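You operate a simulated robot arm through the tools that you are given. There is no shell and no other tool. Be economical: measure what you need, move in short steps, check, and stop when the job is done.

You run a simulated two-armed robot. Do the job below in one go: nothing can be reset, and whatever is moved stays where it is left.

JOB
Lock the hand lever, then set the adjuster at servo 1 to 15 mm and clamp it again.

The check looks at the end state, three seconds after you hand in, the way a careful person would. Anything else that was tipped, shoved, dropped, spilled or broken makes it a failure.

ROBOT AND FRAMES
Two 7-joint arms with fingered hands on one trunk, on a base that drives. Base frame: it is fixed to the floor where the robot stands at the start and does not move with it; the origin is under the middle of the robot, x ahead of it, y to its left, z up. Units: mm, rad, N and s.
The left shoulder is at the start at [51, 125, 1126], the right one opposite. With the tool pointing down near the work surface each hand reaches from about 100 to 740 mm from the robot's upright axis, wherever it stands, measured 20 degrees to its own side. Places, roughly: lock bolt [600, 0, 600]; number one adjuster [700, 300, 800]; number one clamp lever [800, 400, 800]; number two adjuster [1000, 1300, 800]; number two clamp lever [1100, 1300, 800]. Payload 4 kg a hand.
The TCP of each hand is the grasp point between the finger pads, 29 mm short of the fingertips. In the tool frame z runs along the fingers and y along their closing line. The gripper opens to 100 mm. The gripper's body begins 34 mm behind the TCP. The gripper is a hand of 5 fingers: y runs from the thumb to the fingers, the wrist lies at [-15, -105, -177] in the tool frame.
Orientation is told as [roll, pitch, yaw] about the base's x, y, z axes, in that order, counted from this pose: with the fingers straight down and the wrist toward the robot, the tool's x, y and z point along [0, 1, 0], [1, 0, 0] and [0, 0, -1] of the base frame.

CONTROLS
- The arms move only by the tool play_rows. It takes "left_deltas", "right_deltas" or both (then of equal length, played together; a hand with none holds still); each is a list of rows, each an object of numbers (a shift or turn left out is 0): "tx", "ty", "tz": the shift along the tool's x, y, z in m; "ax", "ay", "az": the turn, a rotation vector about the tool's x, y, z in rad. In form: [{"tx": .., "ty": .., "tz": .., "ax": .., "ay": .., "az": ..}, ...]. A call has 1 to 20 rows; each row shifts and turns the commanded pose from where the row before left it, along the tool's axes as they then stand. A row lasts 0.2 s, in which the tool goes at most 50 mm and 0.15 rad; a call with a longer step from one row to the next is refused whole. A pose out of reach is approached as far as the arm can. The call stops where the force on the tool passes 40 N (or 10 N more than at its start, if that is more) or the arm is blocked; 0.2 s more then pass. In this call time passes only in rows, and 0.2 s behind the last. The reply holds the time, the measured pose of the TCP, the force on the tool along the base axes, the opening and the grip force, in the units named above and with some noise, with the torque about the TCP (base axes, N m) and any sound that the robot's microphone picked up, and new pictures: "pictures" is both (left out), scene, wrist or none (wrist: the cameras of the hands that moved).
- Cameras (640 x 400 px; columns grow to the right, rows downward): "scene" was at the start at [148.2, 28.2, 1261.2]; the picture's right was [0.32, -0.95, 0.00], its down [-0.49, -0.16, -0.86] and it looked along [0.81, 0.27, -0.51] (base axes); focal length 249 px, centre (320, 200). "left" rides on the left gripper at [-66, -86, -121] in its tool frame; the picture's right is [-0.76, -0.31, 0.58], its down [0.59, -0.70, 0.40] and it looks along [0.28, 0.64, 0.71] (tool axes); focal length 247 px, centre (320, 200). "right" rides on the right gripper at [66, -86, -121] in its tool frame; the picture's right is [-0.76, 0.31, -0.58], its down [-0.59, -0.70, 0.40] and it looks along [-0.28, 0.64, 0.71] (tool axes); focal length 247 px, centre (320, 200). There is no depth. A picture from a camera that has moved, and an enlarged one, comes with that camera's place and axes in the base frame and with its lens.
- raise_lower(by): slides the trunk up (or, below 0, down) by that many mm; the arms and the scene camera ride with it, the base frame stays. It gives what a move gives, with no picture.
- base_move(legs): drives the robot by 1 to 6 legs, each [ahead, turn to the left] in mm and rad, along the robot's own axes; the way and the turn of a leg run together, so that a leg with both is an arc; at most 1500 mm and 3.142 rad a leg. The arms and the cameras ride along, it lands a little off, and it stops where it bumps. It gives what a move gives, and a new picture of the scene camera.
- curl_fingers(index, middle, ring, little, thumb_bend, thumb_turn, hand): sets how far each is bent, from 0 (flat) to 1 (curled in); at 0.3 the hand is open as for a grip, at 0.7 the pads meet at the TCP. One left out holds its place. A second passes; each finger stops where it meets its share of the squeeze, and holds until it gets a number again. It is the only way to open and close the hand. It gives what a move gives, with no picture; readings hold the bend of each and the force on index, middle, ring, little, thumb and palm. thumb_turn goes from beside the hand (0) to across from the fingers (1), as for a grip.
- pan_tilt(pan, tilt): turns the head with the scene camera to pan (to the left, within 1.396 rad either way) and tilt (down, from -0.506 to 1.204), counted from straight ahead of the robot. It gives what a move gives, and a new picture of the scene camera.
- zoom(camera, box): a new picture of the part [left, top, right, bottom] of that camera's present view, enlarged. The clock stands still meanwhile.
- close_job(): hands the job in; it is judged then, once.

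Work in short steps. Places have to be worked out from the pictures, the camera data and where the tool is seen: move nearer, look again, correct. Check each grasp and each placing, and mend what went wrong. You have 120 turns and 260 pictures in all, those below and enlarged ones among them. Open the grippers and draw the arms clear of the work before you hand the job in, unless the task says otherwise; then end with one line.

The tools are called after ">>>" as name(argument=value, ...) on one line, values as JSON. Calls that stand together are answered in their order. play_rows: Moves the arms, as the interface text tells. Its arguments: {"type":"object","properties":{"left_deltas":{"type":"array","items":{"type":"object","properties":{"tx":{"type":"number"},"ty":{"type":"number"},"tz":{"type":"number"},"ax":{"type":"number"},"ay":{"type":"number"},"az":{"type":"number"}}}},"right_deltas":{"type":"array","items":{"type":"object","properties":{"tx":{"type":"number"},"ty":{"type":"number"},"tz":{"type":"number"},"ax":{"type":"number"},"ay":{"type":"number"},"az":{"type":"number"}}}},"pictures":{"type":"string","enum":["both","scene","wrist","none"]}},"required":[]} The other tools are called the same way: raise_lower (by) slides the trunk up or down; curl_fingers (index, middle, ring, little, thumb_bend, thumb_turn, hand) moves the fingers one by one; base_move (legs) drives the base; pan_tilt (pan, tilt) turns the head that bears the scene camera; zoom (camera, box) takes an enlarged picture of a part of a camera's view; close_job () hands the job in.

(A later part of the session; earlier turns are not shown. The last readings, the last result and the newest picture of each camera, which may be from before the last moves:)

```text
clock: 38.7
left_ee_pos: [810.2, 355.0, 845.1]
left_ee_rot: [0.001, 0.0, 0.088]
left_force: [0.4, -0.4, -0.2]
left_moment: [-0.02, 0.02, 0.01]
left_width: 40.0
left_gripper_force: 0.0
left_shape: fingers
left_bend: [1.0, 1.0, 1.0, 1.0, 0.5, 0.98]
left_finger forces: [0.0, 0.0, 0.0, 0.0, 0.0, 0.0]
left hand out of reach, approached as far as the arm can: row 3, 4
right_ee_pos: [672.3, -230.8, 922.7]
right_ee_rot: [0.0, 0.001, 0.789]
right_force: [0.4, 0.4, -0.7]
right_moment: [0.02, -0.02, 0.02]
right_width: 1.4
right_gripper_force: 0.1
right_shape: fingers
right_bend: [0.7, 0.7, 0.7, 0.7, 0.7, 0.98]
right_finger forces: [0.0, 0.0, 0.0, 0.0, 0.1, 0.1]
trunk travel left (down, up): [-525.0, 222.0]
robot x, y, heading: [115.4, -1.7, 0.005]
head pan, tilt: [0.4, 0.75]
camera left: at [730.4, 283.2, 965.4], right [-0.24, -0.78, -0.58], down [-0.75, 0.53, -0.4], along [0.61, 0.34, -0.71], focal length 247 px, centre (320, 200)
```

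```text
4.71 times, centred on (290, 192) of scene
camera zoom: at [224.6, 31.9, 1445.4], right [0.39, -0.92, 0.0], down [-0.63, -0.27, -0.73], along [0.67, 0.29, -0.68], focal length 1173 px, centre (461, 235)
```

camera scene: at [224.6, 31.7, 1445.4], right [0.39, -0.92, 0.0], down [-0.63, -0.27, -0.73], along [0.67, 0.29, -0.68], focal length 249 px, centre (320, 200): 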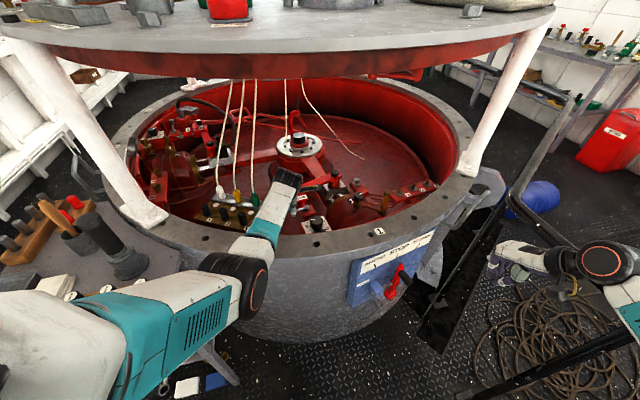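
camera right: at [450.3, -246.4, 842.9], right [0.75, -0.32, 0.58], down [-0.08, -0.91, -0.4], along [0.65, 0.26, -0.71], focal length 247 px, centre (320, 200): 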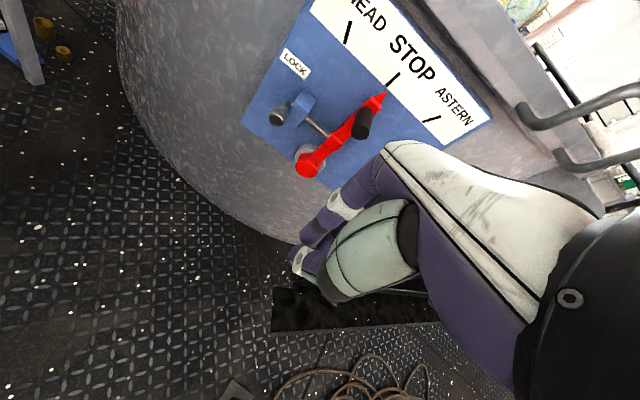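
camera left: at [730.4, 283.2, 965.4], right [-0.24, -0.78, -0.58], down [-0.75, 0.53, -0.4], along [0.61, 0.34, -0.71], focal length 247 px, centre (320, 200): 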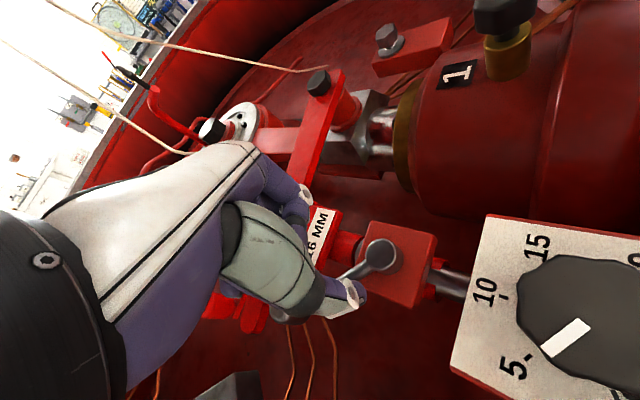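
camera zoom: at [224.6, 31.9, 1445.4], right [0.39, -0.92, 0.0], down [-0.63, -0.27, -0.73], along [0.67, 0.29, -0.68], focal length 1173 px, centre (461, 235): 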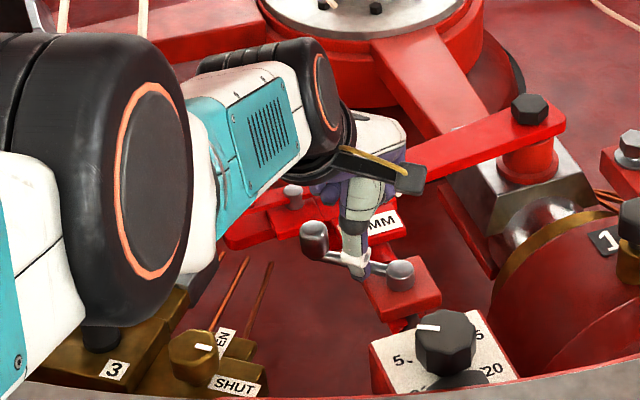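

The lever has turned about 45° (ball now near azimuth 85°) but the arm ran out of reach. I lift and retract the hand, lower the trunk 150 mm and drive a bit closer.

>>> play_rows(left_deltas=[{"tz": -0.03}, {"tz": -0.04}, {"tz": -0.04, "ty": -0.025}, {"tz": -0.04, "ty": -0.025}, {"tz": -0.04, "ty": -0.025}, {"tz": -0.04, "ty": -0.025}], pictures="none")

>>> raise_lower(by=-130)

>>> base_move(legs=[[80, 0]])

```text
clock: 40.1
left_ee_pos: [862.8, 397.2, 1028.1]
left_ee_rot: [0.002, 0.002, 0.087]
left_force: [0.5, 0.1, -0.1]
left_moment: [0.0, 0.0, 0.01]
left_width: 40.0
left_gripper_force: 0.0
left_shape: fingers
left_bend: [1.0, 1.0, 1.0, 1.0, 0.5, 0.98]
left_finger forces: [0.1, 0.0, 0.0, 0.0, 0.0, 0.1]
left hand out of reach, approached as far as the arm can: row 1, 2, 3, 4, 5, 6
right_ee_pos: [672.0, -230.3, 922.2]
right_ee_rot: [0.0, 0.0, 0.789]
right_force: [0.3, 0.4, 0.3]
right_moment: [-0.01, -0.01, 0.0]
right_width: 1.4
right_gripper_force: 0.2
right_shape: fingers
right_bend: [0.7, 0.7, 0.7, 0.7, 0.7, 0.98]
right_finger forces: [0.0, 0.1, 0.1, 0.0, 0.0, 0.0]
trunk travel left (down, up): [-525.0, 222.0]
robot x, y, heading: [114.1, -0.5, 0.005]
head pan, tilt: [0.4, 0.75]
```

```text
clock: 41.7
left_ee_pos: [865.7, 395.6, 868.3]
left_ee_rot: [0.002, 0.04, 0.087]
left_force: [-0.3, 0.5, -1.2]
left_moment: [0.01, 0.0, -0.01]
left_width: 40.2
left_gripper_force: 0.0
left_shape: fingers
left_bend: [1.0, 1.0, 1.0, 1.0, 0.5, 0.98]
left_finger forces: [0.0, 0.0, 0.1, 0.1, 0.0, 0.0]
right_ee_pos: [673.1, -231.1, 793.5]
right_ee_rot: [-0.001, 0.0, 0.789]
right_force: [-0.2, -0.7, 0.4]
right_moment: [0.0, 0.01, -0.04]
right_width: 1.5
right_gripper_force: 0.1
right_shape: fingers
right_bend: [0.7, 0.7, 0.7, 0.7, 0.7, 0.98]
right_finger forces: [0.0, 0.0, 0.0, 0.0, 0.0, 0.1]
trunk travel left (down, up): [-395.0, 352.0]
robot x, y, heading: [117.6, -3.6, 0.004]
head pan, tilt: [0.4, 0.75]
```

```text
clock: 42.8
left_ee_pos: [947.1, 395.7, 867.7]
left_ee_rot: [0.002, 0.041, 0.089]
left_force: [-0.1, 0.6, -0.4]
left_moment: [-0.01, 0.03, -0.01]
left_width: 40.2
left_gripper_force: 0.1
left_shape: fingers
left_bend: [1.0, 1.0, 1.0, 1.0, 0.5, 0.98]
left_finger forces: [0.1, 0.0, 0.0, 0.0, 0.0, 0.0]
right_ee_pos: [755.4, -228.8, 791.9]
right_ee_rot: [0.004, 0.0, 0.79]
right_force: [0.1, 0.4, -0.4]
right_moment: [0.0, 0.02, -0.03]
right_width: 1.6
right_gripper_force: 0.1
right_shape: fingers
right_bend: [0.7, 0.7, 0.7, 0.7, 0.7, 0.98]
right_finger forces: [0.0, 0.0, 0.0, 0.1, 0.1, 0.1]
trunk travel left (down, up): [-395.0, 352.0]
robot x, y, heading: [196.9, 2.3, 0.002]
head pan, tilt: [0.4, 0.75]
camera scene: at [323.4, 32.0, 1313.9], right [0.39, -0.92, 0.0], down [-0.63, -0.27, -0.73], along [0.67, 0.29, -0.68], focal length 249 px, centre (320, 200)
```

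scene: 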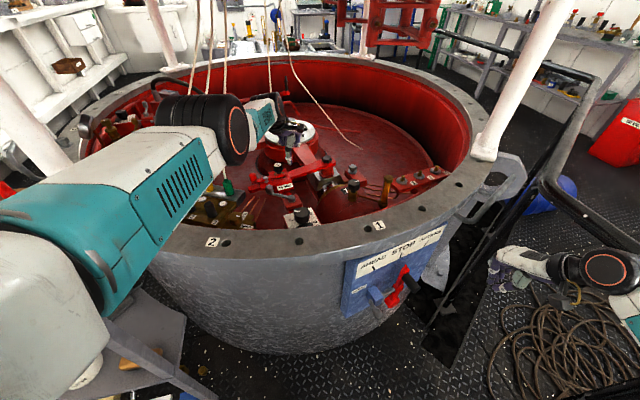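

The hand is farther forward than intended because the command drifted while out of reach. Forces are zero and nothing is touched. I lift it and bring it back toward the robot, then check.

>>> play_rows(left_deltas=[{"tz": -0.03}, {"tz": -0.03}, {"ty": -0.02}, {"ty": -0.02}])

```text
clock: 43.8
left_ee_pos: [953.4, 402.8, 924.8]
left_ee_rot: [0.004, 0.041, 0.09]
left_force: [-0.5, 0.1, -0.4]
left_moment: [0.02, 0.01, 0.02]
left_width: 40.2
left_gripper_force: 0.1
left_shape: fingers
left_bend: [1.0, 1.0, 1.0, 1.0, 0.5, 0.98]
left_finger forces: [0.0, 0.0, 0.0, 0.1, 0.0, 0.0]
left hand out of reach, approached as far as the arm can: row 1, 2, 3, 4
right_ee_pos: [753.9, -229.8, 792.8]
right_ee_rot: [0.001, 0.001, 0.791]
right_force: [1.0, -0.7, 0.7]
right_moment: [0.02, 0.01, -0.01]
right_width: 1.4
right_gripper_force: 0.1
right_shape: fingers
right_bend: [0.7, 0.7, 0.7, 0.7, 0.7, 0.98]
right_finger forces: [0.0, 0.0, 0.0, 0.0, 0.1, 0.0]
trunk travel left (down, up): [-395.0, 352.0]
robot x, y, heading: [197.6, -3.4, 0.006]
head pan, tilt: [0.4, 0.75]
camera scene: at [322.1, 31.9, 1314.0], right [0.39, -0.92, 0.0], down [-0.63, -0.27, -0.73], along [0.67, 0.29, -0.68], focal length 249 px, centre (320, 200)
camera left: at [879.7, 330.9, 1048.5], right [-0.26, -0.78, -0.57], down [-0.77, 0.52, -0.37], along [0.58, 0.34, -0.74], focal length 247 px, centre (320, 200)
```

scene: 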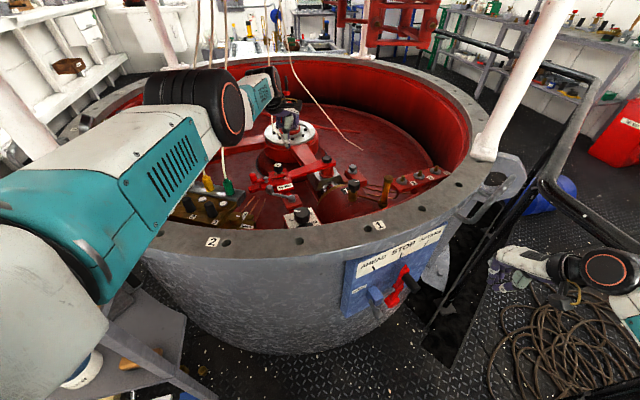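
left: 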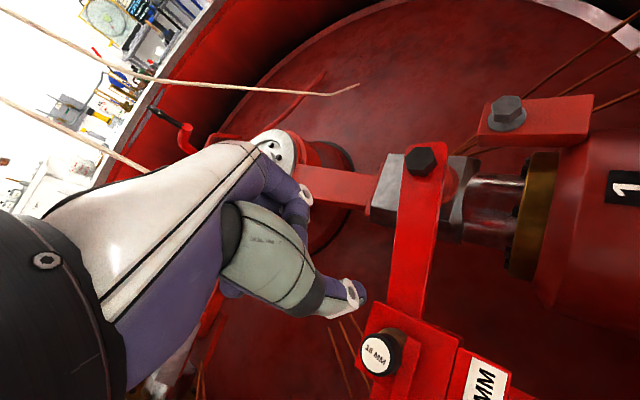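

The arm solution seems stuck in a bad branch. I turn the yaw back toward the earlier value, where it worked, and see whether it recovers.

>>> play_rows(left_deltas=[{"az": -0.12}, {"az": -0.12}, {"az": -0.12}], pictures="scene")

```text
clock: 44.6
left_ee_pos: [960.6, 404.8, 924.2]
left_ee_rot: [0.018, 0.038, 0.45]
left_force: [0.5, -0.2, -0.2]
left_moment: [0.03, -0.01, -0.02]
left_width: 40.2
left_gripper_force: 0.1
left_shape: fingers
left_bend: [1.0, 1.0, 1.0, 1.0, 0.5, 0.98]
left_finger forces: [0.0, 0.0, 0.0, 0.0, 0.1, 0.0]
left hand out of reach, approached as far as the arm can: row 1
right_ee_pos: [753.0, -229.9, 791.7]
right_ee_rot: [-0.001, 0.001, 0.79]
right_force: [0.1, 0.6, -0.6]
right_moment: [0.01, 0.03, 0.01]
right_width: 1.6
right_gripper_force: 0.0
right_shape: fingers
right_bend: [0.7, 0.7, 0.7, 0.7, 0.7, 0.98]
right_finger forces: [0.0, 0.0, 0.0, 0.1, 0.0, 0.1]
trunk travel left (down, up): [-395.0, 352.0]
robot x, y, heading: [194.2, 0.2, 0.003]
head pan, tilt: [0.4, 0.75]
camera scene: at [322.3, 31.7, 1314.0], right [0.39, -0.92, 0.0], down [-0.63, -0.27, -0.73], along [0.67, 0.29, -0.68], focal length 249 px, centre (320, 200)
```

scene: 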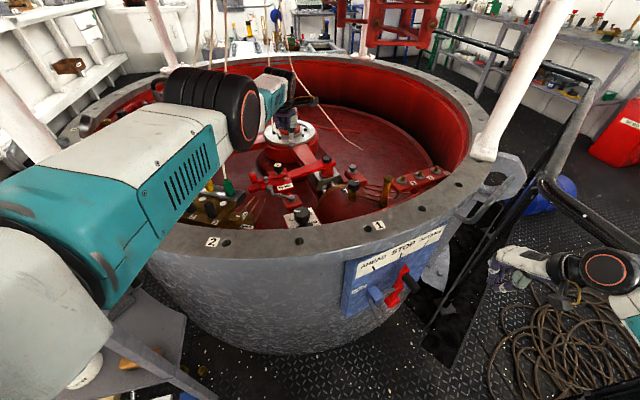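

Now the command matches the pose (960,405,924). I bring the hand back about 150 mm toward the robot.

>>> play_rows(left_deltas=[{"tx": 0.013, "ty": -0.027, "tz": -0.006}, {"tx": 0.013, "ty": -0.027, "tz": -0.006}, {"tx": 0.013, "ty": -0.027, "tz": -0.006}, {"tx": 0.013, "ty": -0.027, "tz": -0.006}, {"tx": 0.013, "ty": -0.027, "tz": -0.006}])

>>> zoom(camera="scene", box=[230, 140, 350, 230])

```text
clock: 45.8
left_ee_pos: [956.2, 425.6, 932.6]
left_ee_rot: [0.015, 0.038, 0.449]
left_force: [-1.0, 0.3, 0.0]
left_moment: [0.02, -0.05, -0.04]
left_width: 40.1
left_gripper_force: 0.1
left_shape: fingers
left_bend: [1.0, 1.0, 1.0, 1.0, 0.5, 0.98]
left_finger forces: [0.1, 0.0, 0.1, 0.0, 0.0, 0.0]
left hand out of reach, approached as far as the arm can: row 1, 2, 3, 4, 5
right_ee_pos: [754.4, -230.7, 792.0]
right_ee_rot: [0.0, 0.001, 0.79]
right_force: [0.4, -0.1, 1.2]
right_moment: [-0.05, -0.02, 0.01]
right_width: 1.5
right_gripper_force: 0.2
right_shape: fingers
right_bend: [0.7, 0.7, 0.7, 0.7, 0.7, 0.98]
right_finger forces: [0.0, 0.1, 0.1, 0.0, 0.1, 0.0]
trunk travel left (down, up): [-395.0, 352.0]
robot x, y, heading: [200.9, -2.6, 0.006]
head pan, tilt: [0.4, 0.75]
camera scene: at [322.2, 32.0, 1314.0], right [0.39, -0.92, 0.0], down [-0.63, -0.27, -0.73], along [0.67, 0.29, -0.68], focal length 249 px, centre (320, 200)
camera left: at [912.2, 329.3, 1055.4], right [0.03, -0.82, -0.58], down [-0.91, 0.22, -0.36], along [0.42, 0.53, -0.73], focal length 247 px, centre (320, 200)
```

scene: 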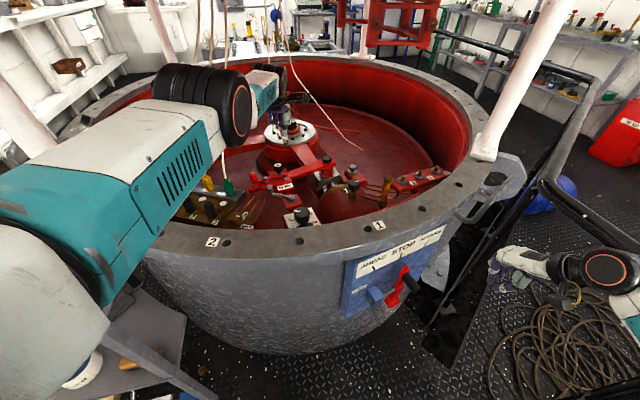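
left: 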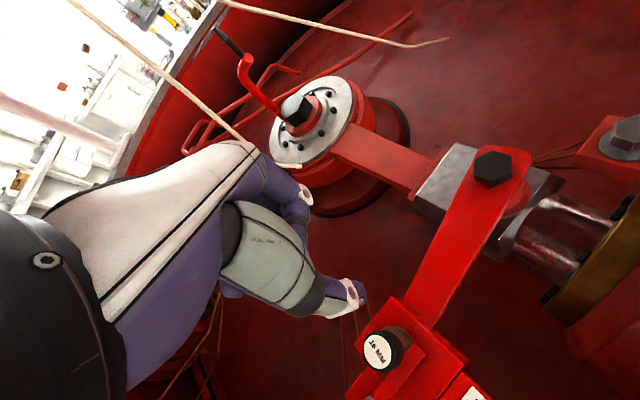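

```text
4.44 times, centred on (290, 185) of scene
camera zoom: at [322.2, 32.0, 1314.0], right [0.39, -0.92, 0.0], down [-0.63, -0.27, -0.73], along [0.67, 0.29, -0.68], focal length 1108 px, centre (453, 267)
```

zoom: 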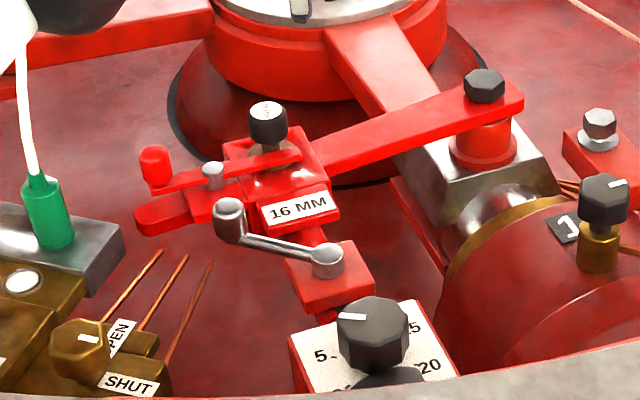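

The clamp lever is visible and has turned. The left arm seems stuck fully stretched, where a straight pull back does nothing. I move it sideways to the right and up to make the elbow bend, then retract.

>>> play_rows(left_deltas=[{"tx": -0.02, "ty": -0.01, "tz": -0.03}, {"tx": -0.02, "ty": -0.015, "tz": -0.03}, {"tx": -0.02, "ty": -0.015, "tz": -0.03}, {"tx": -0.01, "ty": -0.03, "tz": -0.02}, {"ty": -0.03, "tz": -0.01}, {"ty": -0.03}], pictures="scene")

```text
clock: 47.2
left_ee_pos: [983.5, 325.0, 1063.3]
left_ee_rot: [0.019, 0.039, 0.449]
left_force: [0.0, 0.4, -0.5]
left_moment: [0.03, -0.02, 0.01]
left_width: 40.0
left_gripper_force: 0.0
left_shape: fingers
left_bend: [1.0, 1.0, 1.0, 1.0, 0.5, 0.98]
left_finger forces: [0.1, 0.0, 0.1, 0.1, 0.0, 0.0]
left hand out of reach, approached as far as the arm can: row 1, 2, 3, 4, 5, 6
right_ee_pos: [753.8, -229.4, 791.9]
right_ee_rot: [-0.001, 0.0, 0.792]
right_force: [0.3, 0.0, -0.1]
right_moment: [0.0, 0.02, 0.03]
right_width: 1.5
right_gripper_force: 0.0
right_shape: fingers
right_bend: [0.7, 0.7, 0.7, 0.7, 0.7, 0.98]
right_finger forces: [0.0, 0.0, 0.0, 0.1, 0.0, 0.1]
trunk travel left (down, up): [-395.0, 352.0]
robot x, y, heading: [198.8, -1.6, 0.002]
head pan, tilt: [0.4, 0.75]
camera scene: at [322.3, 31.5, 1314.0], right [0.39, -0.92, 0.0], down [-0.63, -0.27, -0.73], along [0.67, 0.29, -0.68], focal length 249 px, centre (320, 200)
```

scene: 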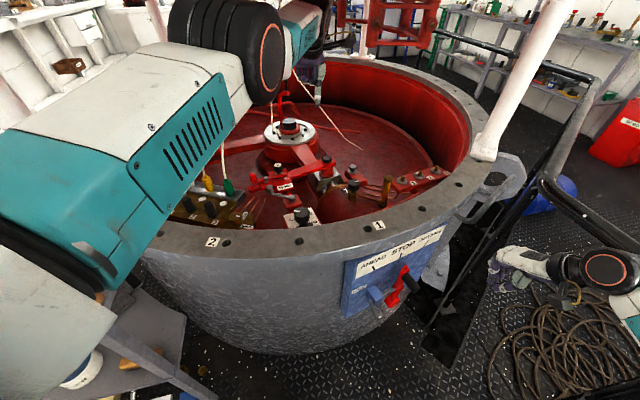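

Radial retraction still fails and the lid is close above, so I go no higher. I try the opposite tangential direction, down and left, with retraction mixed in.

>>> play_rows(left_deltas=[{"tx": 0.01, "tz": 0.04}, {"tx": 0.01, "tz": 0.04}, {"tx": 0.01, "tz": 0.03}, {"ty": -0.03}, {"ty": -0.03}], pictures="none")

```text
clock: 48.4
left_ee_pos: [976.8, 348.8, 948.8]
left_ee_rot: [0.018, 0.038, 0.45]
left_force: [0.4, 0.0, 0.9]
left_moment: [0.0, 0.01, 0.04]
left_width: 40.0
left_gripper_force: 0.1
left_shape: fingers
left_bend: [1.0, 1.0, 1.0, 1.0, 0.5, 0.98]
left_finger forces: [0.1, 0.0, 0.0, 0.0, 0.1, 0.0]
left hand out of reach, approached as far as the arm can: row 1, 2, 4, 5
right_ee_pos: [754.4, -229.9, 792.0]
right_ee_rot: [-0.001, 0.004, 0.791]
right_force: [-0.9, 0.7, 0.6]
right_moment: [0.01, 0.01, 0.02]
right_width: 1.2
right_gripper_force: 0.0
right_shape: fingers
right_bend: [0.7, 0.7, 0.7, 0.7, 0.7, 0.98]
right_finger forces: [0.0, 0.0, 0.0, 0.1, 0.0, 0.1]
trunk travel left (down, up): [-395.0, 352.0]
robot x, y, heading: [200.2, -2.7, 0.002]
head pan, tilt: [0.4, 0.75]
```

Perhaps the elbow has over-straightened and inward pulls press it against its limit. I push slightly outward to straighten it, then move up and right so that it bends the right way, then inward.

>>> play_rows(left_deltas=[{"ty": 0.03}, {"ty": 0.02}, {"tx": -0.02, "tz": -0.035}, {"tx": -0.02, "tz": -0.035}, {"tx": -0.01, "ty": -0.03}, {"ty": -0.03}, {"ty": -0.03}], pictures="none")

```text
clock: 50.0
left_ee_pos: [907.4, 273.0, 1025.8]
left_ee_rot: [0.017, 0.039, 0.449]
left_force: [0.0, 0.6, -0.4]
left_moment: [0.02, -0.02, 0.02]
left_width: 40.0
left_gripper_force: 0.0
left_shape: fingers
left_bend: [1.0, 1.0, 1.0, 1.0, 0.5, 0.98]
left_finger forces: [0.0, 0.0, 0.0, 0.1, 0.1, 0.0]
left hand out of reach, approached as far as the arm can: row 1, 2, 3, 4
right_ee_pos: [753.7, -228.9, 792.2]
right_ee_rot: [0.001, 0.0, 0.79]
right_force: [0.6, 0.1, 0.3]
right_moment: [0.0, 0.02, -0.03]
right_width: 1.1
right_gripper_force: 0.1
right_shape: fingers
right_bend: [0.7, 0.7, 0.7, 0.7, 0.7, 0.98]
right_finger forces: [0.0, 0.0, 0.0, 0.0, 0.1, 0.1]
trunk travel left (down, up): [-395.0, 352.0]
robot x, y, heading: [199.1, -2.4, 0.001]
head pan, tilt: [0.4, 0.75]
```

That worked: the arm is free and at (907,273,1026). I bring it back to above the lever area.

>>> play_rows(left_deltas=[{"tx": 0.01, "ty": -0.035}, {"tx": 0.02, "ty": -0.03}, {"tx": 0.025, "ty": -0.027, "tz": 0.01}, {"tx": 0.025, "ty": -0.015, "tz": 0.015}])

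>>> zoom(camera="left", box=[280, 100, 560, 330])

```text
clock: 51.0
left_ee_pos: [776.9, 299.9, 1005.5]
left_ee_rot: [0.019, 0.037, 0.45]
left_force: [-0.7, 0.4, -0.3]
left_moment: [0.01, -0.02, -0.01]
left_width: 39.8
left_gripper_force: 0.1
left_shape: fingers
left_bend: [1.0, 1.0, 1.0, 1.0, 0.5, 0.98]
left_finger forces: [0.0, 0.1, 0.1, 0.0, 0.0, 0.0]
right_ee_pos: [753.8, -228.8, 792.6]
right_ee_rot: [0.001, 0.0, 0.789]
right_force: [0.9, -0.4, -1.5]
right_moment: [0.03, 0.01, 0.0]
right_width: 1.4
right_gripper_force: 0.0
right_shape: fingers
right_bend: [0.7, 0.7, 0.7, 0.7, 0.7, 0.98]
right_finger forces: [0.0, 0.0, 0.0, 0.1, 0.0, 0.0]
trunk travel left (down, up): [-395.0, 352.0]
robot x, y, heading: [198.4, -2.2, 0.002]
head pan, tilt: [0.4, 0.75]
camera scene: at [321.9, 32.2, 1314.1], right [0.39, -0.92, 0.0], down [-0.63, -0.27, -0.73], along [0.67, 0.29, -0.68], focal length 249 px, centre (320, 200)
camera left: at [732.8, 204.7, 1128.2], right [0.03, -0.82, -0.58], down [-0.9, 0.22, -0.36], along [0.42, 0.53, -0.73], focal length 247 px, centre (320, 200)
```

scene: 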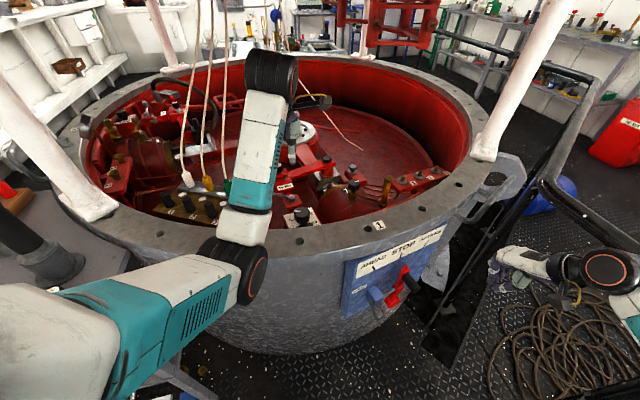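
left: 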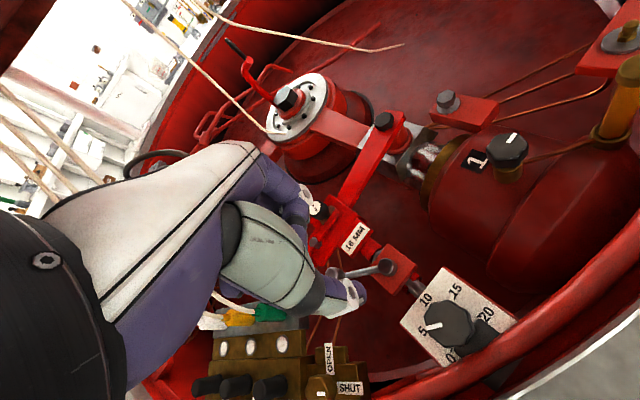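

```text
1.74 times, centred on (420, 215) of left
camera zoom: at [732.8, 204.7, 1128.2], right [0.03, -0.82, -0.58], down [-0.9, 0.22, -0.36], along [0.42, 0.53, -0.73], focal length 430 px, centre (146, 174)
```

zoom: 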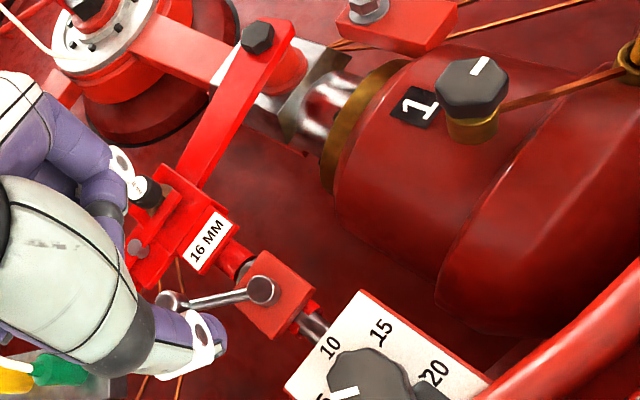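

The arm has recovered. The lever is at about azimuth 92° with its ball near (786,390). I set yaw to about 0.1 and put the thumb behind the ball again, in stages.

>>> play_rows(left_deltas=[{"az": 0.117}, {"az": 0.117}, {"az": 0.117}, {"tx": 0.02, "ty": 0.003, "tz": 0.03}, {"tx": 0.02, "ty": 0.003, "tz": 0.035}, {"tx": 0.02, "ty": 0.003, "tz": 0.035}, {"tx": 0.019, "ty": 0.003, "tz": 0.03}])

>>> zoom(camera="left", box=[240, 150, 480, 350])

```text
clock: 52.6
left_ee_pos: [774.7, 378.8, 874.3]
left_ee_rot: [0.003, 0.043, 0.097]
left_force: [-0.1, -0.2, 0.5]
left_moment: [0.0, 0.0, -0.01]
left_width: 40.0
left_gripper_force: 0.1
left_shape: fingers
left_bend: [1.0, 1.0, 1.0, 1.0, 0.5, 0.98]
left_finger forces: [0.0, 0.0, 0.0, 0.0, 0.0, 0.1]
right_ee_pos: [753.2, -229.1, 792.4]
right_ee_rot: [-0.001, 0.002, 0.792]
right_force: [0.2, -0.3, -0.4]
right_moment: [0.0, 0.05, 0.02]
right_width: 1.6
right_gripper_force: 0.1
right_shape: fingers
right_bend: [0.7, 0.7, 0.7, 0.7, 0.7, 0.98]
right_finger forces: [0.0, 0.0, 0.1, 0.0, 0.1, 0.1]
trunk travel left (down, up): [-395.0, 352.0]
robot x, y, heading: [196.8, 0.1, 0.001]
head pan, tilt: [0.4, 0.75]
camera scene: at [322.1, 32.2, 1314.0], right [0.39, -0.92, 0.0], down [-0.63, -0.27, -0.73], along [0.67, 0.29, -0.68], focal length 249 px, centre (320, 200)
camera left: at [701.2, 305.8, 998.7], right [-0.25, -0.78, -0.57], down [-0.77, 0.52, -0.37], along [0.58, 0.34, -0.74], focal length 247 px, centre (320, 200)
```

scene: 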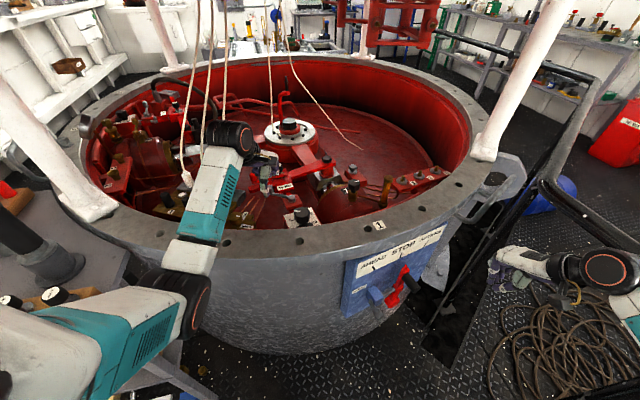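
left: 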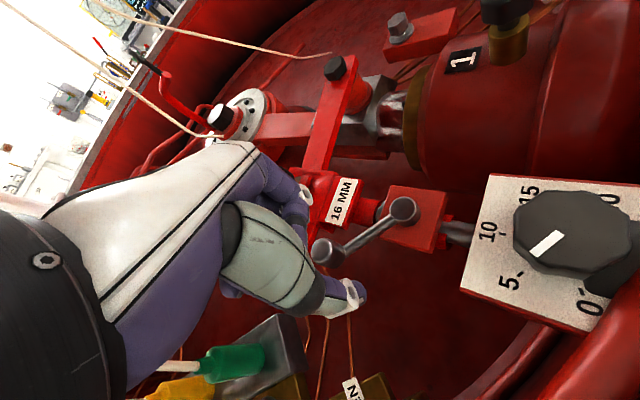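

```text
2.00 times, centred on (360, 250) of left
camera zoom: at [701.2, 305.8, 998.7], right [-0.25, -0.78, -0.57], down [-0.77, 0.52, -0.37], along [0.58, 0.34, -0.74], focal length 494 px, centre (240, 100)
```

zoom: 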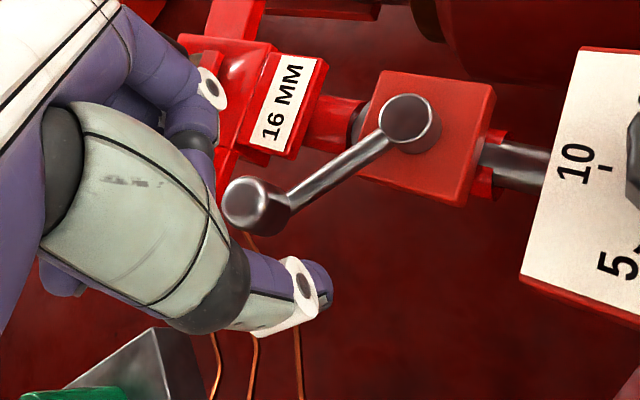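

The thumb is on the near side of the ball with a gap. I descend 27 mm and push along +y in small arc steps.

>>> play_rows(left_deltas=[{"tz": 0.014}, {"tz": 0.013}, {"ty": 0.008}, {"ty": 0.008}, {"ty": 0.006}, {"ty": 0.006}], pictures="wrist")

>>> zoom(camera="scene", box=[230, 140, 350, 230])

```text
clock: 54.0
left_ee_pos: [803.1, 383.1, 848.2]
left_ee_rot: [0.003, 0.042, 0.097]
left_force: [0.5, 0.4, 0.0]
left_moment: [-0.01, -0.03, 0.01]
left_width: 40.1
left_gripper_force: 0.2
left_shape: fingers
left_bend: [1.0, 1.0, 1.0, 1.0, 0.5, 0.98]
left_finger forces: [0.0, 0.0, 0.1, 0.1, 0.0, 0.1]
right_ee_pos: [753.9, -229.9, 792.6]
right_ee_rot: [0.0, 0.001, 0.791]
right_force: [0.1, -0.5, -0.2]
right_moment: [0.01, -0.02, -0.03]
right_width: 1.6
right_gripper_force: 0.0
right_shape: fingers
right_bend: [0.7, 0.7, 0.7, 0.7, 0.7, 0.98]
right_finger forces: [0.1, 0.0, 0.1, 0.0, 0.0, 0.0]
trunk travel left (down, up): [-395.0, 352.0]
robot x, y, heading: [203.3, -0.5, 0.002]
head pan, tilt: [0.4, 0.75]
camera left: at [728.6, 309.2, 971.3], right [-0.26, -0.78, -0.57], down [-0.77, 0.52, -0.37], along [0.58, 0.34, -0.74], focal length 247 px, centre (320, 200)
```

left: 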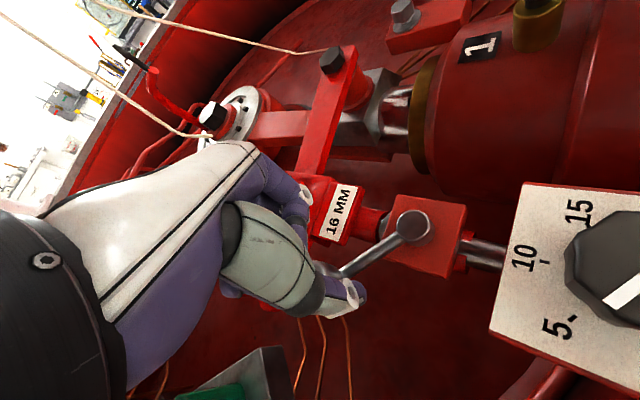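

```text
4.44 times, centred on (290, 185) of scene
camera zoom: at [322.2, 31.9, 1314.0], right [0.39, -0.92, 0.0], down [-0.63, -0.27, -0.73], along [0.67, 0.29, -0.68], focal length 1108 px, centre (453, 267)
```

zoom: 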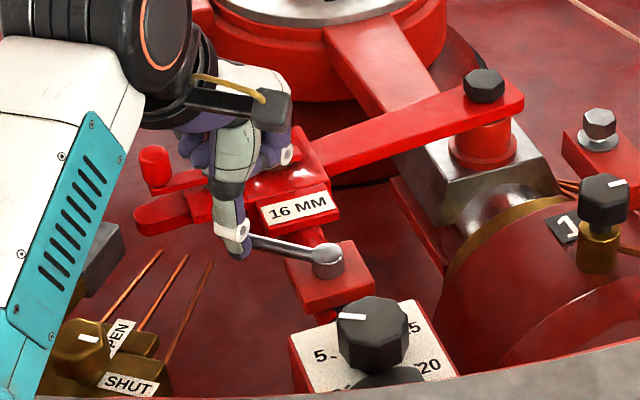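

About to touch. I continue with the arc, 4 steps.

>>> play_rows(left_deltas=[{"ty": 0.006}, {"ty": 0.006, "tx": -0.0015, "az": 0.05}, {"ty": 0.006, "tx": -0.0025, "az": 0.08}, {"ty": 0.006, "tx": -0.0025, "az": 0.08}], pictures="wrist")

>>> zoom(camera="scene", box=[230, 140, 350, 230])

```text
clock: 55.0
left_ee_pos: [825.8, 376.7, 846.6]
left_ee_rot: [-0.005, 0.042, -0.113]
left_force: [-1.7, -0.8, 1.5]
left_moment: [-0.05, 0.08, 0.01]
left_width: 41.2
left_gripper_force: 0.9
left_shape: fingers
left_bend: [1.0, 1.0, 1.0, 1.0, 0.49, 0.97]
left_finger forces: [0.0, 0.0, 0.0, 0.1, 2.0, 0.1]
right_ee_pos: [753.6, -230.5, 791.2]
right_ee_rot: [0.0, 0.0, 0.791]
right_force: [0.3, 0.4, 0.1]
right_moment: [-0.02, 0.0, -0.05]
right_width: 1.9
right_gripper_force: 0.1
right_shape: fingers
right_bend: [0.7, 0.7, 0.7, 0.7, 0.7, 0.98]
right_finger forces: [0.0, 0.2, 0.1, 0.0, 0.1, 0.1]
trunk travel left (down, up): [-395.0, 352.0]
robot x, y, heading: [199.9, 3.7, 0.003]
head pan, tilt: [0.4, 0.75]
camera left: at [737.6, 321.8, 970.5], right [-0.41, -0.72, -0.56], down [-0.65, 0.66, -0.37], along [0.64, 0.21, -0.74], focal length 247 px, centre (320, 200)
```

left: 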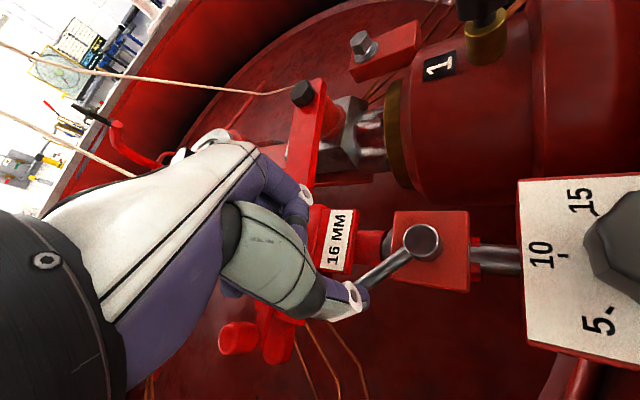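

```text
4.44 times, centred on (290, 185) of scene
camera zoom: at [321.9, 31.8, 1314.1], right [0.39, -0.92, 0.0], down [-0.63, -0.27, -0.73], along [0.67, 0.29, -0.68], focal length 1108 px, centre (453, 267)
```

zoom: 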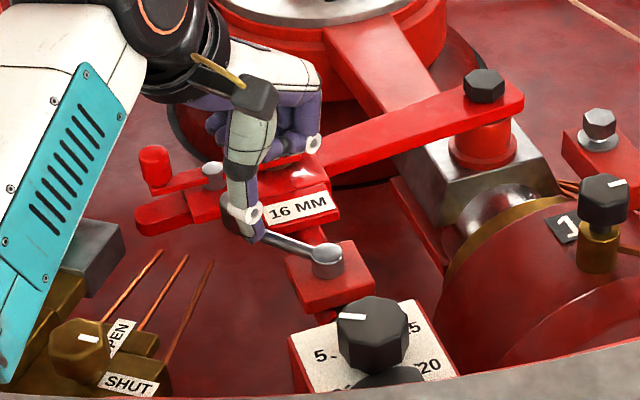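

The lever keeps moving at about 2 N. I continue the arc.

>>> play_rows(left_deltas=[{"ty": 0.006, "tx": -0.002, "az": 0.08}, {"ty": 0.006, "tx": -0.002, "az": 0.08}, {"ty": 0.006, "tx": -0.002, "az": 0.08}, {"ty": 0.006, "tx": -0.002, "az": 0.08}], pictures="wrist")

>>> zoom(camera="scene", box=[230, 140, 350, 230])

```text
clock: 56.0
left_ee_pos: [847.1, 363.5, 847.3]
left_ee_rot: [-0.016, 0.037, -0.433]
left_force: [-7.0, -1.4, 2.8]
left_moment: [0.05, 0.24, 0.18]
left_width: 43.9
left_gripper_force: 3.8
left_shape: fingers
left_bend: [1.0, 1.0, 1.0, 1.0, 0.46, 0.95]
left_finger forces: [0.1, 0.1, 0.1, 0.0, 7.2, 0.0]
right_ee_pos: [754.4, -230.1, 792.3]
right_ee_rot: [0.0, -0.001, 0.791]
right_force: [0.3, 0.1, -1.3]
right_moment: [0.02, 0.01, 0.04]
right_width: 1.5
right_gripper_force: 0.1
right_shape: fingers
right_bend: [0.7, 0.7, 0.7, 0.7, 0.7, 0.98]
right_finger forces: [0.1, 0.0, 0.0, 0.1, 0.0, 0.0]
trunk travel left (down, up): [-395.0, 352.0]
robot x, y, heading: [200.2, -0.0, 0.006]
head pan, tilt: [0.4, 0.75]
camera left: at [747.6, 340.6, 971.5], right [-0.62, -0.56, -0.55], down [-0.41, 0.83, -0.38], along [0.67, -0.01, -0.74], focal length 247 px, centre (320, 200)
```

left: 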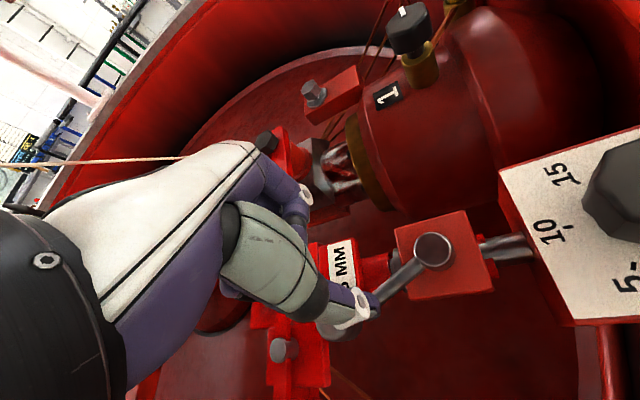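

```text
4.44 times, centred on (290, 185) of scene
camera zoom: at [321.2, 31.4, 1314.2], right [0.39, -0.92, 0.0], down [-0.63, -0.27, -0.73], along [0.67, 0.29, -0.68], focal length 1108 px, centre (453, 267)
```

zoom: 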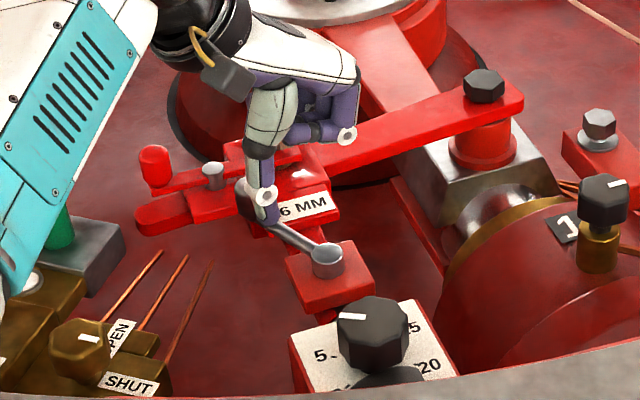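

The resistance is 7 N now. I check the ropes against the forearm in the full scene view before continuing.

>>> zoom(camera="scene", box=[140, 0, 340, 240])

>>> zoom(camera="left", box=[240, 200, 520, 400])

```text
1.67 times, centred on (240, 120) of scene
camera zoom: at [321.2, 31.4, 1314.2], right [0.39, -0.92, 0.0], down [-0.63, -0.27, -0.73], along [0.67, 0.29, -0.68], focal length 415 px, centre (453, 333)
```

zoom: 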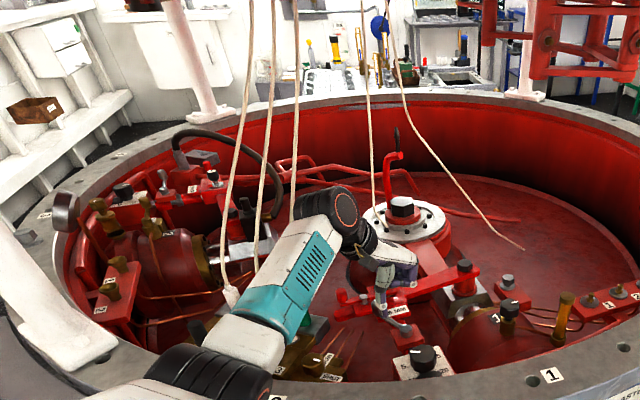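

```text
2.00 times, centred on (380, 300) of left
camera zoom: at [747.6, 340.6, 971.5], right [-0.62, -0.56, -0.55], down [-0.41, 0.83, -0.38], along [0.67, -0.01, -0.74], focal length 494 px, centre (200, 0)
```

zoom: 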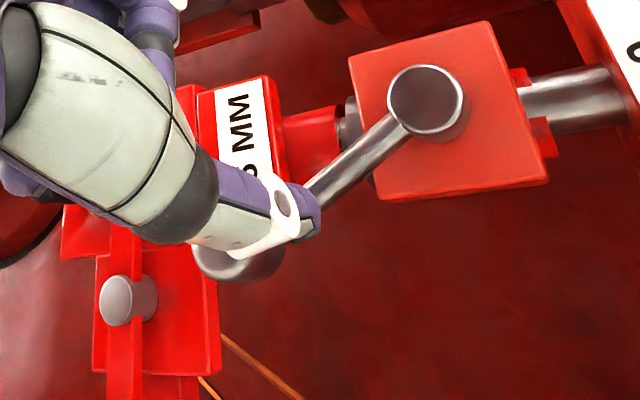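

The ropes hang straight and clear. The lever is at about azimuth 75°, 55° from its start. I push a bit further to find the stop.

>>> play_rows(left_deltas=[{"ty": 0.006, "tx": -0.002, "az": 0.06}, {"ty": 0.006, "tx": -0.001, "az": 0.06}, {"ty": 0.006, "tx": -0.001}], pictures="wrist")

>>> zoom(camera="scene", box=[230, 140, 350, 230])

```text
clock: 56.8
left_ee_pos: [861.2, 350.4, 843.8]
left_ee_rot: [-0.022, 0.033, -0.554]
left_force: [0.0, 0.0, -0.4]
left_moment: [0.0, 0.01, 0.01]
left_width: 40.0
left_gripper_force: 0.1
left_shape: fingers
left_bend: [1.0, 1.0, 1.0, 1.0, 0.5, 0.97]
left_finger forces: [0.0, 0.0, 0.0, 0.0, 0.1, 0.0]
right_ee_pos: [754.0, -230.3, 792.0]
right_ee_rot: [-0.001, -0.001, 0.791]
right_force: [-0.7, 0.0, -0.2]
right_moment: [0.01, 0.0, -0.03]
right_width: 1.4
right_gripper_force: 0.2
right_shape: fingers
right_bend: [0.7, 0.7, 0.7, 0.7, 0.7, 0.98]
right_finger forces: [0.0, 0.1, 0.0, 0.1, 0.1, 0.0]
trunk travel left (down, up): [-395.0, 352.0]
robot x, y, heading: [201.8, 1.4, 0.005]
head pan, tilt: [0.4, 0.75]
camera left: at [759.0, 340.6, 969.6], right [-0.68, -0.48, -0.55], down [-0.31, 0.87, -0.39], along [0.67, -0.1, -0.74], focal length 247 px, centre (320, 200)
```

left: 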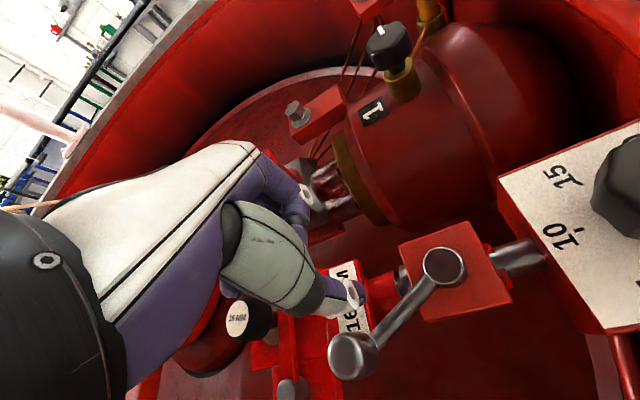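

```text
4.44 times, centred on (290, 185) of scene
camera zoom: at [322.1, 31.8, 1314.0], right [0.39, -0.92, 0.0], down [-0.63, -0.27, -0.73], along [0.67, 0.29, -0.68], focal length 1108 px, centre (453, 267)
```

zoom: 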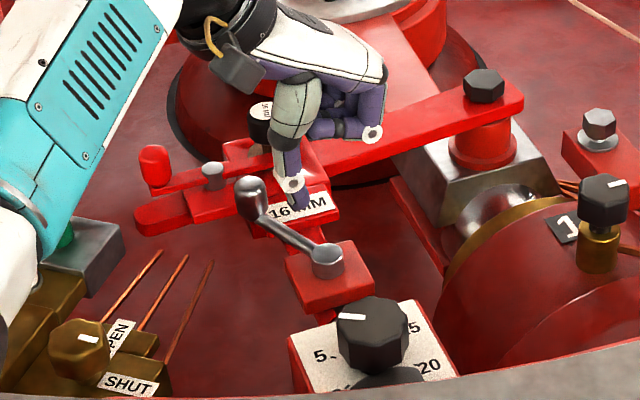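

The thumb slipped over the lever at azimuth ~73°, and the force rise suggests the end of its ~60° travel, so it should be released. I lift clear, shape the hand for a three-finger pinch and move toward above the knob.

>>> play_rows(left_deltas=[{"tz": -0.035}, {"tz": -0.04}, {"tz": -0.04}, {"ty": -0.035, "tx": -0.01}, {"ty": -0.035, "tx": -0.02}, {"az": -0.14, "tx": -0.025}, {"az": -0.14, "tx": -0.025}, {"az": -0.14}, {"az": -0.14}, {"az": -0.14}, {"az": -0.14}, {"az": -0.14}], pictures="none")

>>> curl_fingers(hand="left", index=0.45, middle=0.45, thumb_bend=0.45)

>>> play_rows(left_deltas=[{"ty": -0.001}])

```text
clock: 59.4
left_ee_pos: [770.3, 318.9, 965.6]
left_ee_rot: [0.017, 0.039, 0.43]
left_force: [-0.4, 0.6, 0.6]
left_moment: [0.0, 0.02, 0.01]
left_width: 40.3
left_gripper_force: 0.2
left_shape: fingers
left_bend: [1.0, 1.0, 1.0, 1.0, 0.5, 0.98]
left_finger forces: [0.0, 0.1, 0.0, 0.0, 0.0, 0.1]
right_ee_pos: [754.0, -230.2, 792.3]
right_ee_rot: [-0.001, 0.0, 0.79]
right_force: [-1.0, 0.6, 0.5]
right_moment: [-0.01, 0.0, 0.01]
right_width: 1.3
right_gripper_force: 0.0
right_shape: fingers
right_bend: [0.7, 0.7, 0.7, 0.7, 0.7, 0.98]
right_finger forces: [0.1, 0.0, 0.0, 0.0, 0.1, 0.0]
trunk travel left (down, up): [-395.0, 352.0]
robot x, y, heading: [198.7, -5.3, 0.004]
head pan, tilt: [0.4, 0.75]
```

```text
clock: 60.4
left_ee_pos: [768.5, 319.0, 964.2]
left_ee_rot: [0.019, 0.038, 0.429]
left_force: [-0.2, 0.3, 0.1]
left_moment: [-0.02, -0.03, -0.03]
left_width: 62.0
left_gripper_force: 0.1
left_shape: fingers
left_bend: [0.45, 0.45, 1.0, 1.0, 0.45, 0.98]
left_finger forces: [0.0, 0.0, 0.1, 0.1, 0.0, 0.1]
right_ee_pos: [754.8, -229.7, 792.5]
right_ee_rot: [-0.001, 0.002, 0.79]
right_force: [0.0, 0.2, -1.0]
right_moment: [0.0, -0.02, 0.0]
right_width: 1.5
right_gripper_force: 0.0
right_shape: fingers
right_bend: [0.7, 0.7, 0.7, 0.7, 0.7, 0.98]
right_finger forces: [0.0, 0.1, 0.0, 0.1, 0.0, 0.0]
trunk travel left (down, up): [-395.0, 352.0]
robot x, y, heading: [194.5, -1.5, 0.005]
head pan, tilt: [0.4, 0.75]
```

```text
clock: 60.8
left_ee_pos: [768.4, 317.3, 964.9]
left_ee_rot: [0.018, 0.039, 0.43]
left_force: [-0.2, -0.7, 0.5]
left_moment: [0.0, 0.0, 0.0]
left_width: 61.9
left_gripper_force: 0.0
left_shape: fingers
left_bend: [0.45, 0.45, 1.0, 1.0, 0.45, 0.98]
left_finger forces: [0.1, 0.0, 0.1, 0.0, 0.0, 0.0]
right_ee_pos: [754.1, -229.8, 791.4]
right_ee_rot: [0.0, 0.0, 0.79]
right_force: [-0.4, 0.0, 0.3]
right_moment: [-0.02, -0.01, -0.02]
right_width: 1.6
right_gripper_force: 0.2
right_shape: fingers
right_bend: [0.7, 0.7, 0.7, 0.7, 0.7, 0.98]
right_finger forces: [0.0, 0.0, 0.0, 0.0, 0.1, 0.0]
trunk travel left (down, up): [-395.0, 352.0]
robot x, y, heading: [195.4, -0.1, -0.002]
head pan, tilt: [0.4, 0.75]
camera scene: at [322.1, 31.9, 1314.0], right [0.39, -0.92, 0.0], down [-0.63, -0.27, -0.73], along [0.67, 0.29, -0.68], focal length 249 px, centre (320, 200)
camera left: at [721.9, 223.8, 1087.0], right [0.01, -0.82, -0.58], down [-0.9, 0.24, -0.36], along [0.44, 0.52, -0.73], focal length 247 px, centre (320, 200)
```

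scene: 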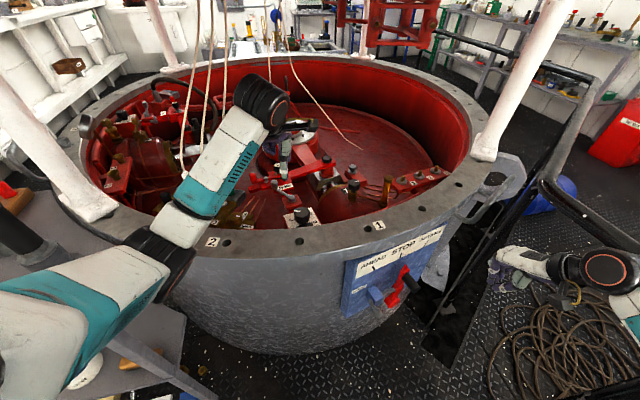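
left: 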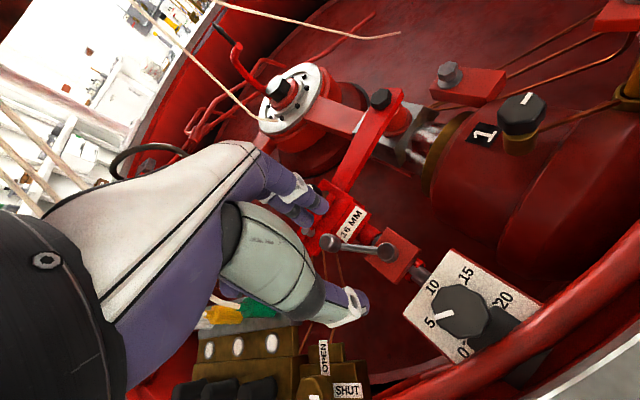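

The knob centre computes to (733,256), top z about 832. I level the hand, yaw it to 0.7 and go above the knob.

>>> play_rows(left_deltas=[{"ax": -0.027, "ay": -0.032}, {"az": -0.135}, {"az": -0.135}, {"tx": -0.008, "ty": -0.022, "tz": 0.02}, {"tx": -0.008, "ty": -0.022, "tz": 0.03}, {"tx": -0.008, "ty": -0.022, "tz": 0.03}])

>>> zoom(camera="left", box=[240, 150, 480, 350])

>>> zoom(camera="scene", box=[250, 150, 350, 235])

```text
clock: 62.2
left_ee_pos: [733.9, 254.9, 883.4]
left_ee_rot: [-0.012, 0.014, 0.701]
left_force: [-0.4, 0.0, -0.7]
left_moment: [-0.03, 0.03, 0.0]
left_width: 62.6
left_gripper_force: 0.1
left_shape: fingers
left_bend: [0.45, 0.45, 1.0, 1.0, 0.45, 0.98]
left_finger forces: [0.0, 0.0, 0.0, 0.0, 0.0, 0.0]
right_ee_pos: [754.4, -230.0, 791.4]
right_ee_rot: [0.0, 0.002, 0.791]
right_force: [-0.1, 0.8, 0.0]
right_moment: [-0.01, 0.02, 0.0]
right_width: 1.4
right_gripper_force: 0.0
right_shape: fingers
right_bend: [0.7, 0.7, 0.7, 0.7, 0.7, 0.98]
right_finger forces: [0.0, 0.0, 0.0, 0.0, 0.1, 0.0]
trunk travel left (down, up): [-395.0, 352.0]
robot x, y, heading: [200.5, 0.5, 0.004]
head pan, tilt: [0.4, 0.75]
camera scene: at [322.0, 31.5, 1314.1], right [0.39, -0.92, 0.0], down [-0.63, -0.27, -0.73], along [0.67, 0.29, -0.68], focal length 249 px, centre (320, 200)
camera left: at [711.5, 153.1, 1007.0], right [0.25, -0.79, -0.56], down [-0.92, -0.01, -0.4], along [0.31, 0.62, -0.72], focal length 247 px, centre (320, 200)
```

scene: 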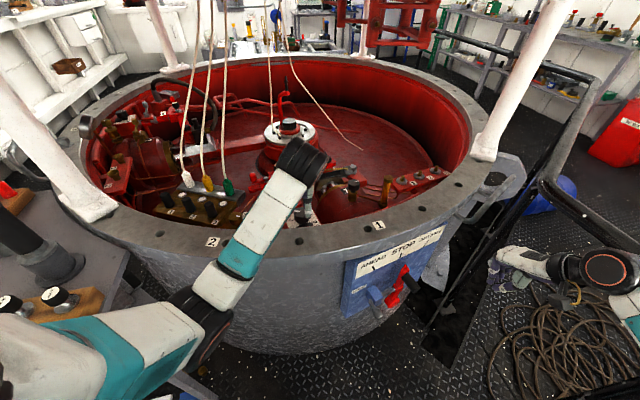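
left: 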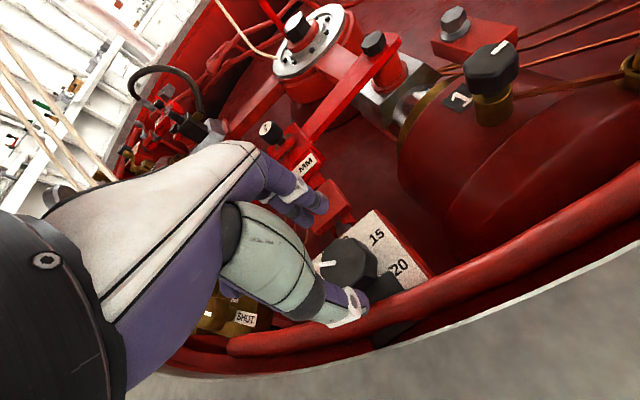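

```text
2.00 times, centred on (360, 250) of left
camera zoom: at [711.5, 153.1, 1007.0], right [0.25, -0.79, -0.56], down [-0.92, -0.01, -0.4], along [0.31, 0.62, -0.72], focal length 494 px, centre (240, 100)
```

zoom: 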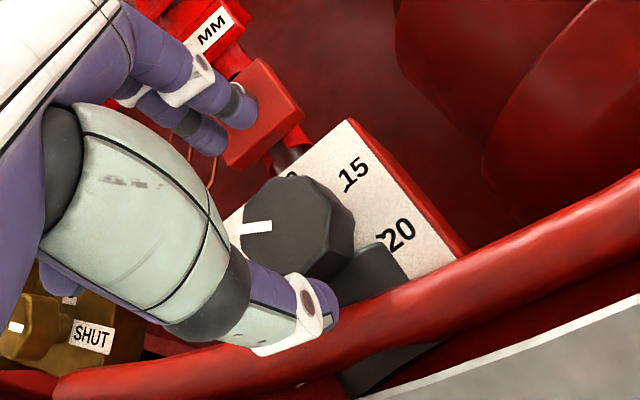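

```text
4.71 times, centred on (300, 192) of scene
camera zoom: at [322.0, 31.5, 1314.1], right [0.39, -0.92, 0.0], down [-0.63, -0.27, -0.73], along [0.67, 0.29, -0.68], focal length 1173 px, centre (414, 235)
```

zoom: 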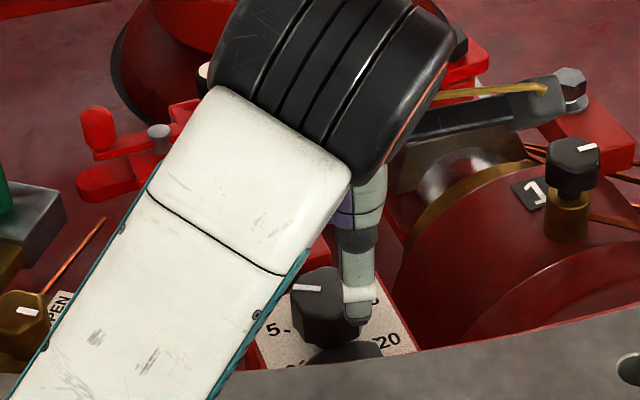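

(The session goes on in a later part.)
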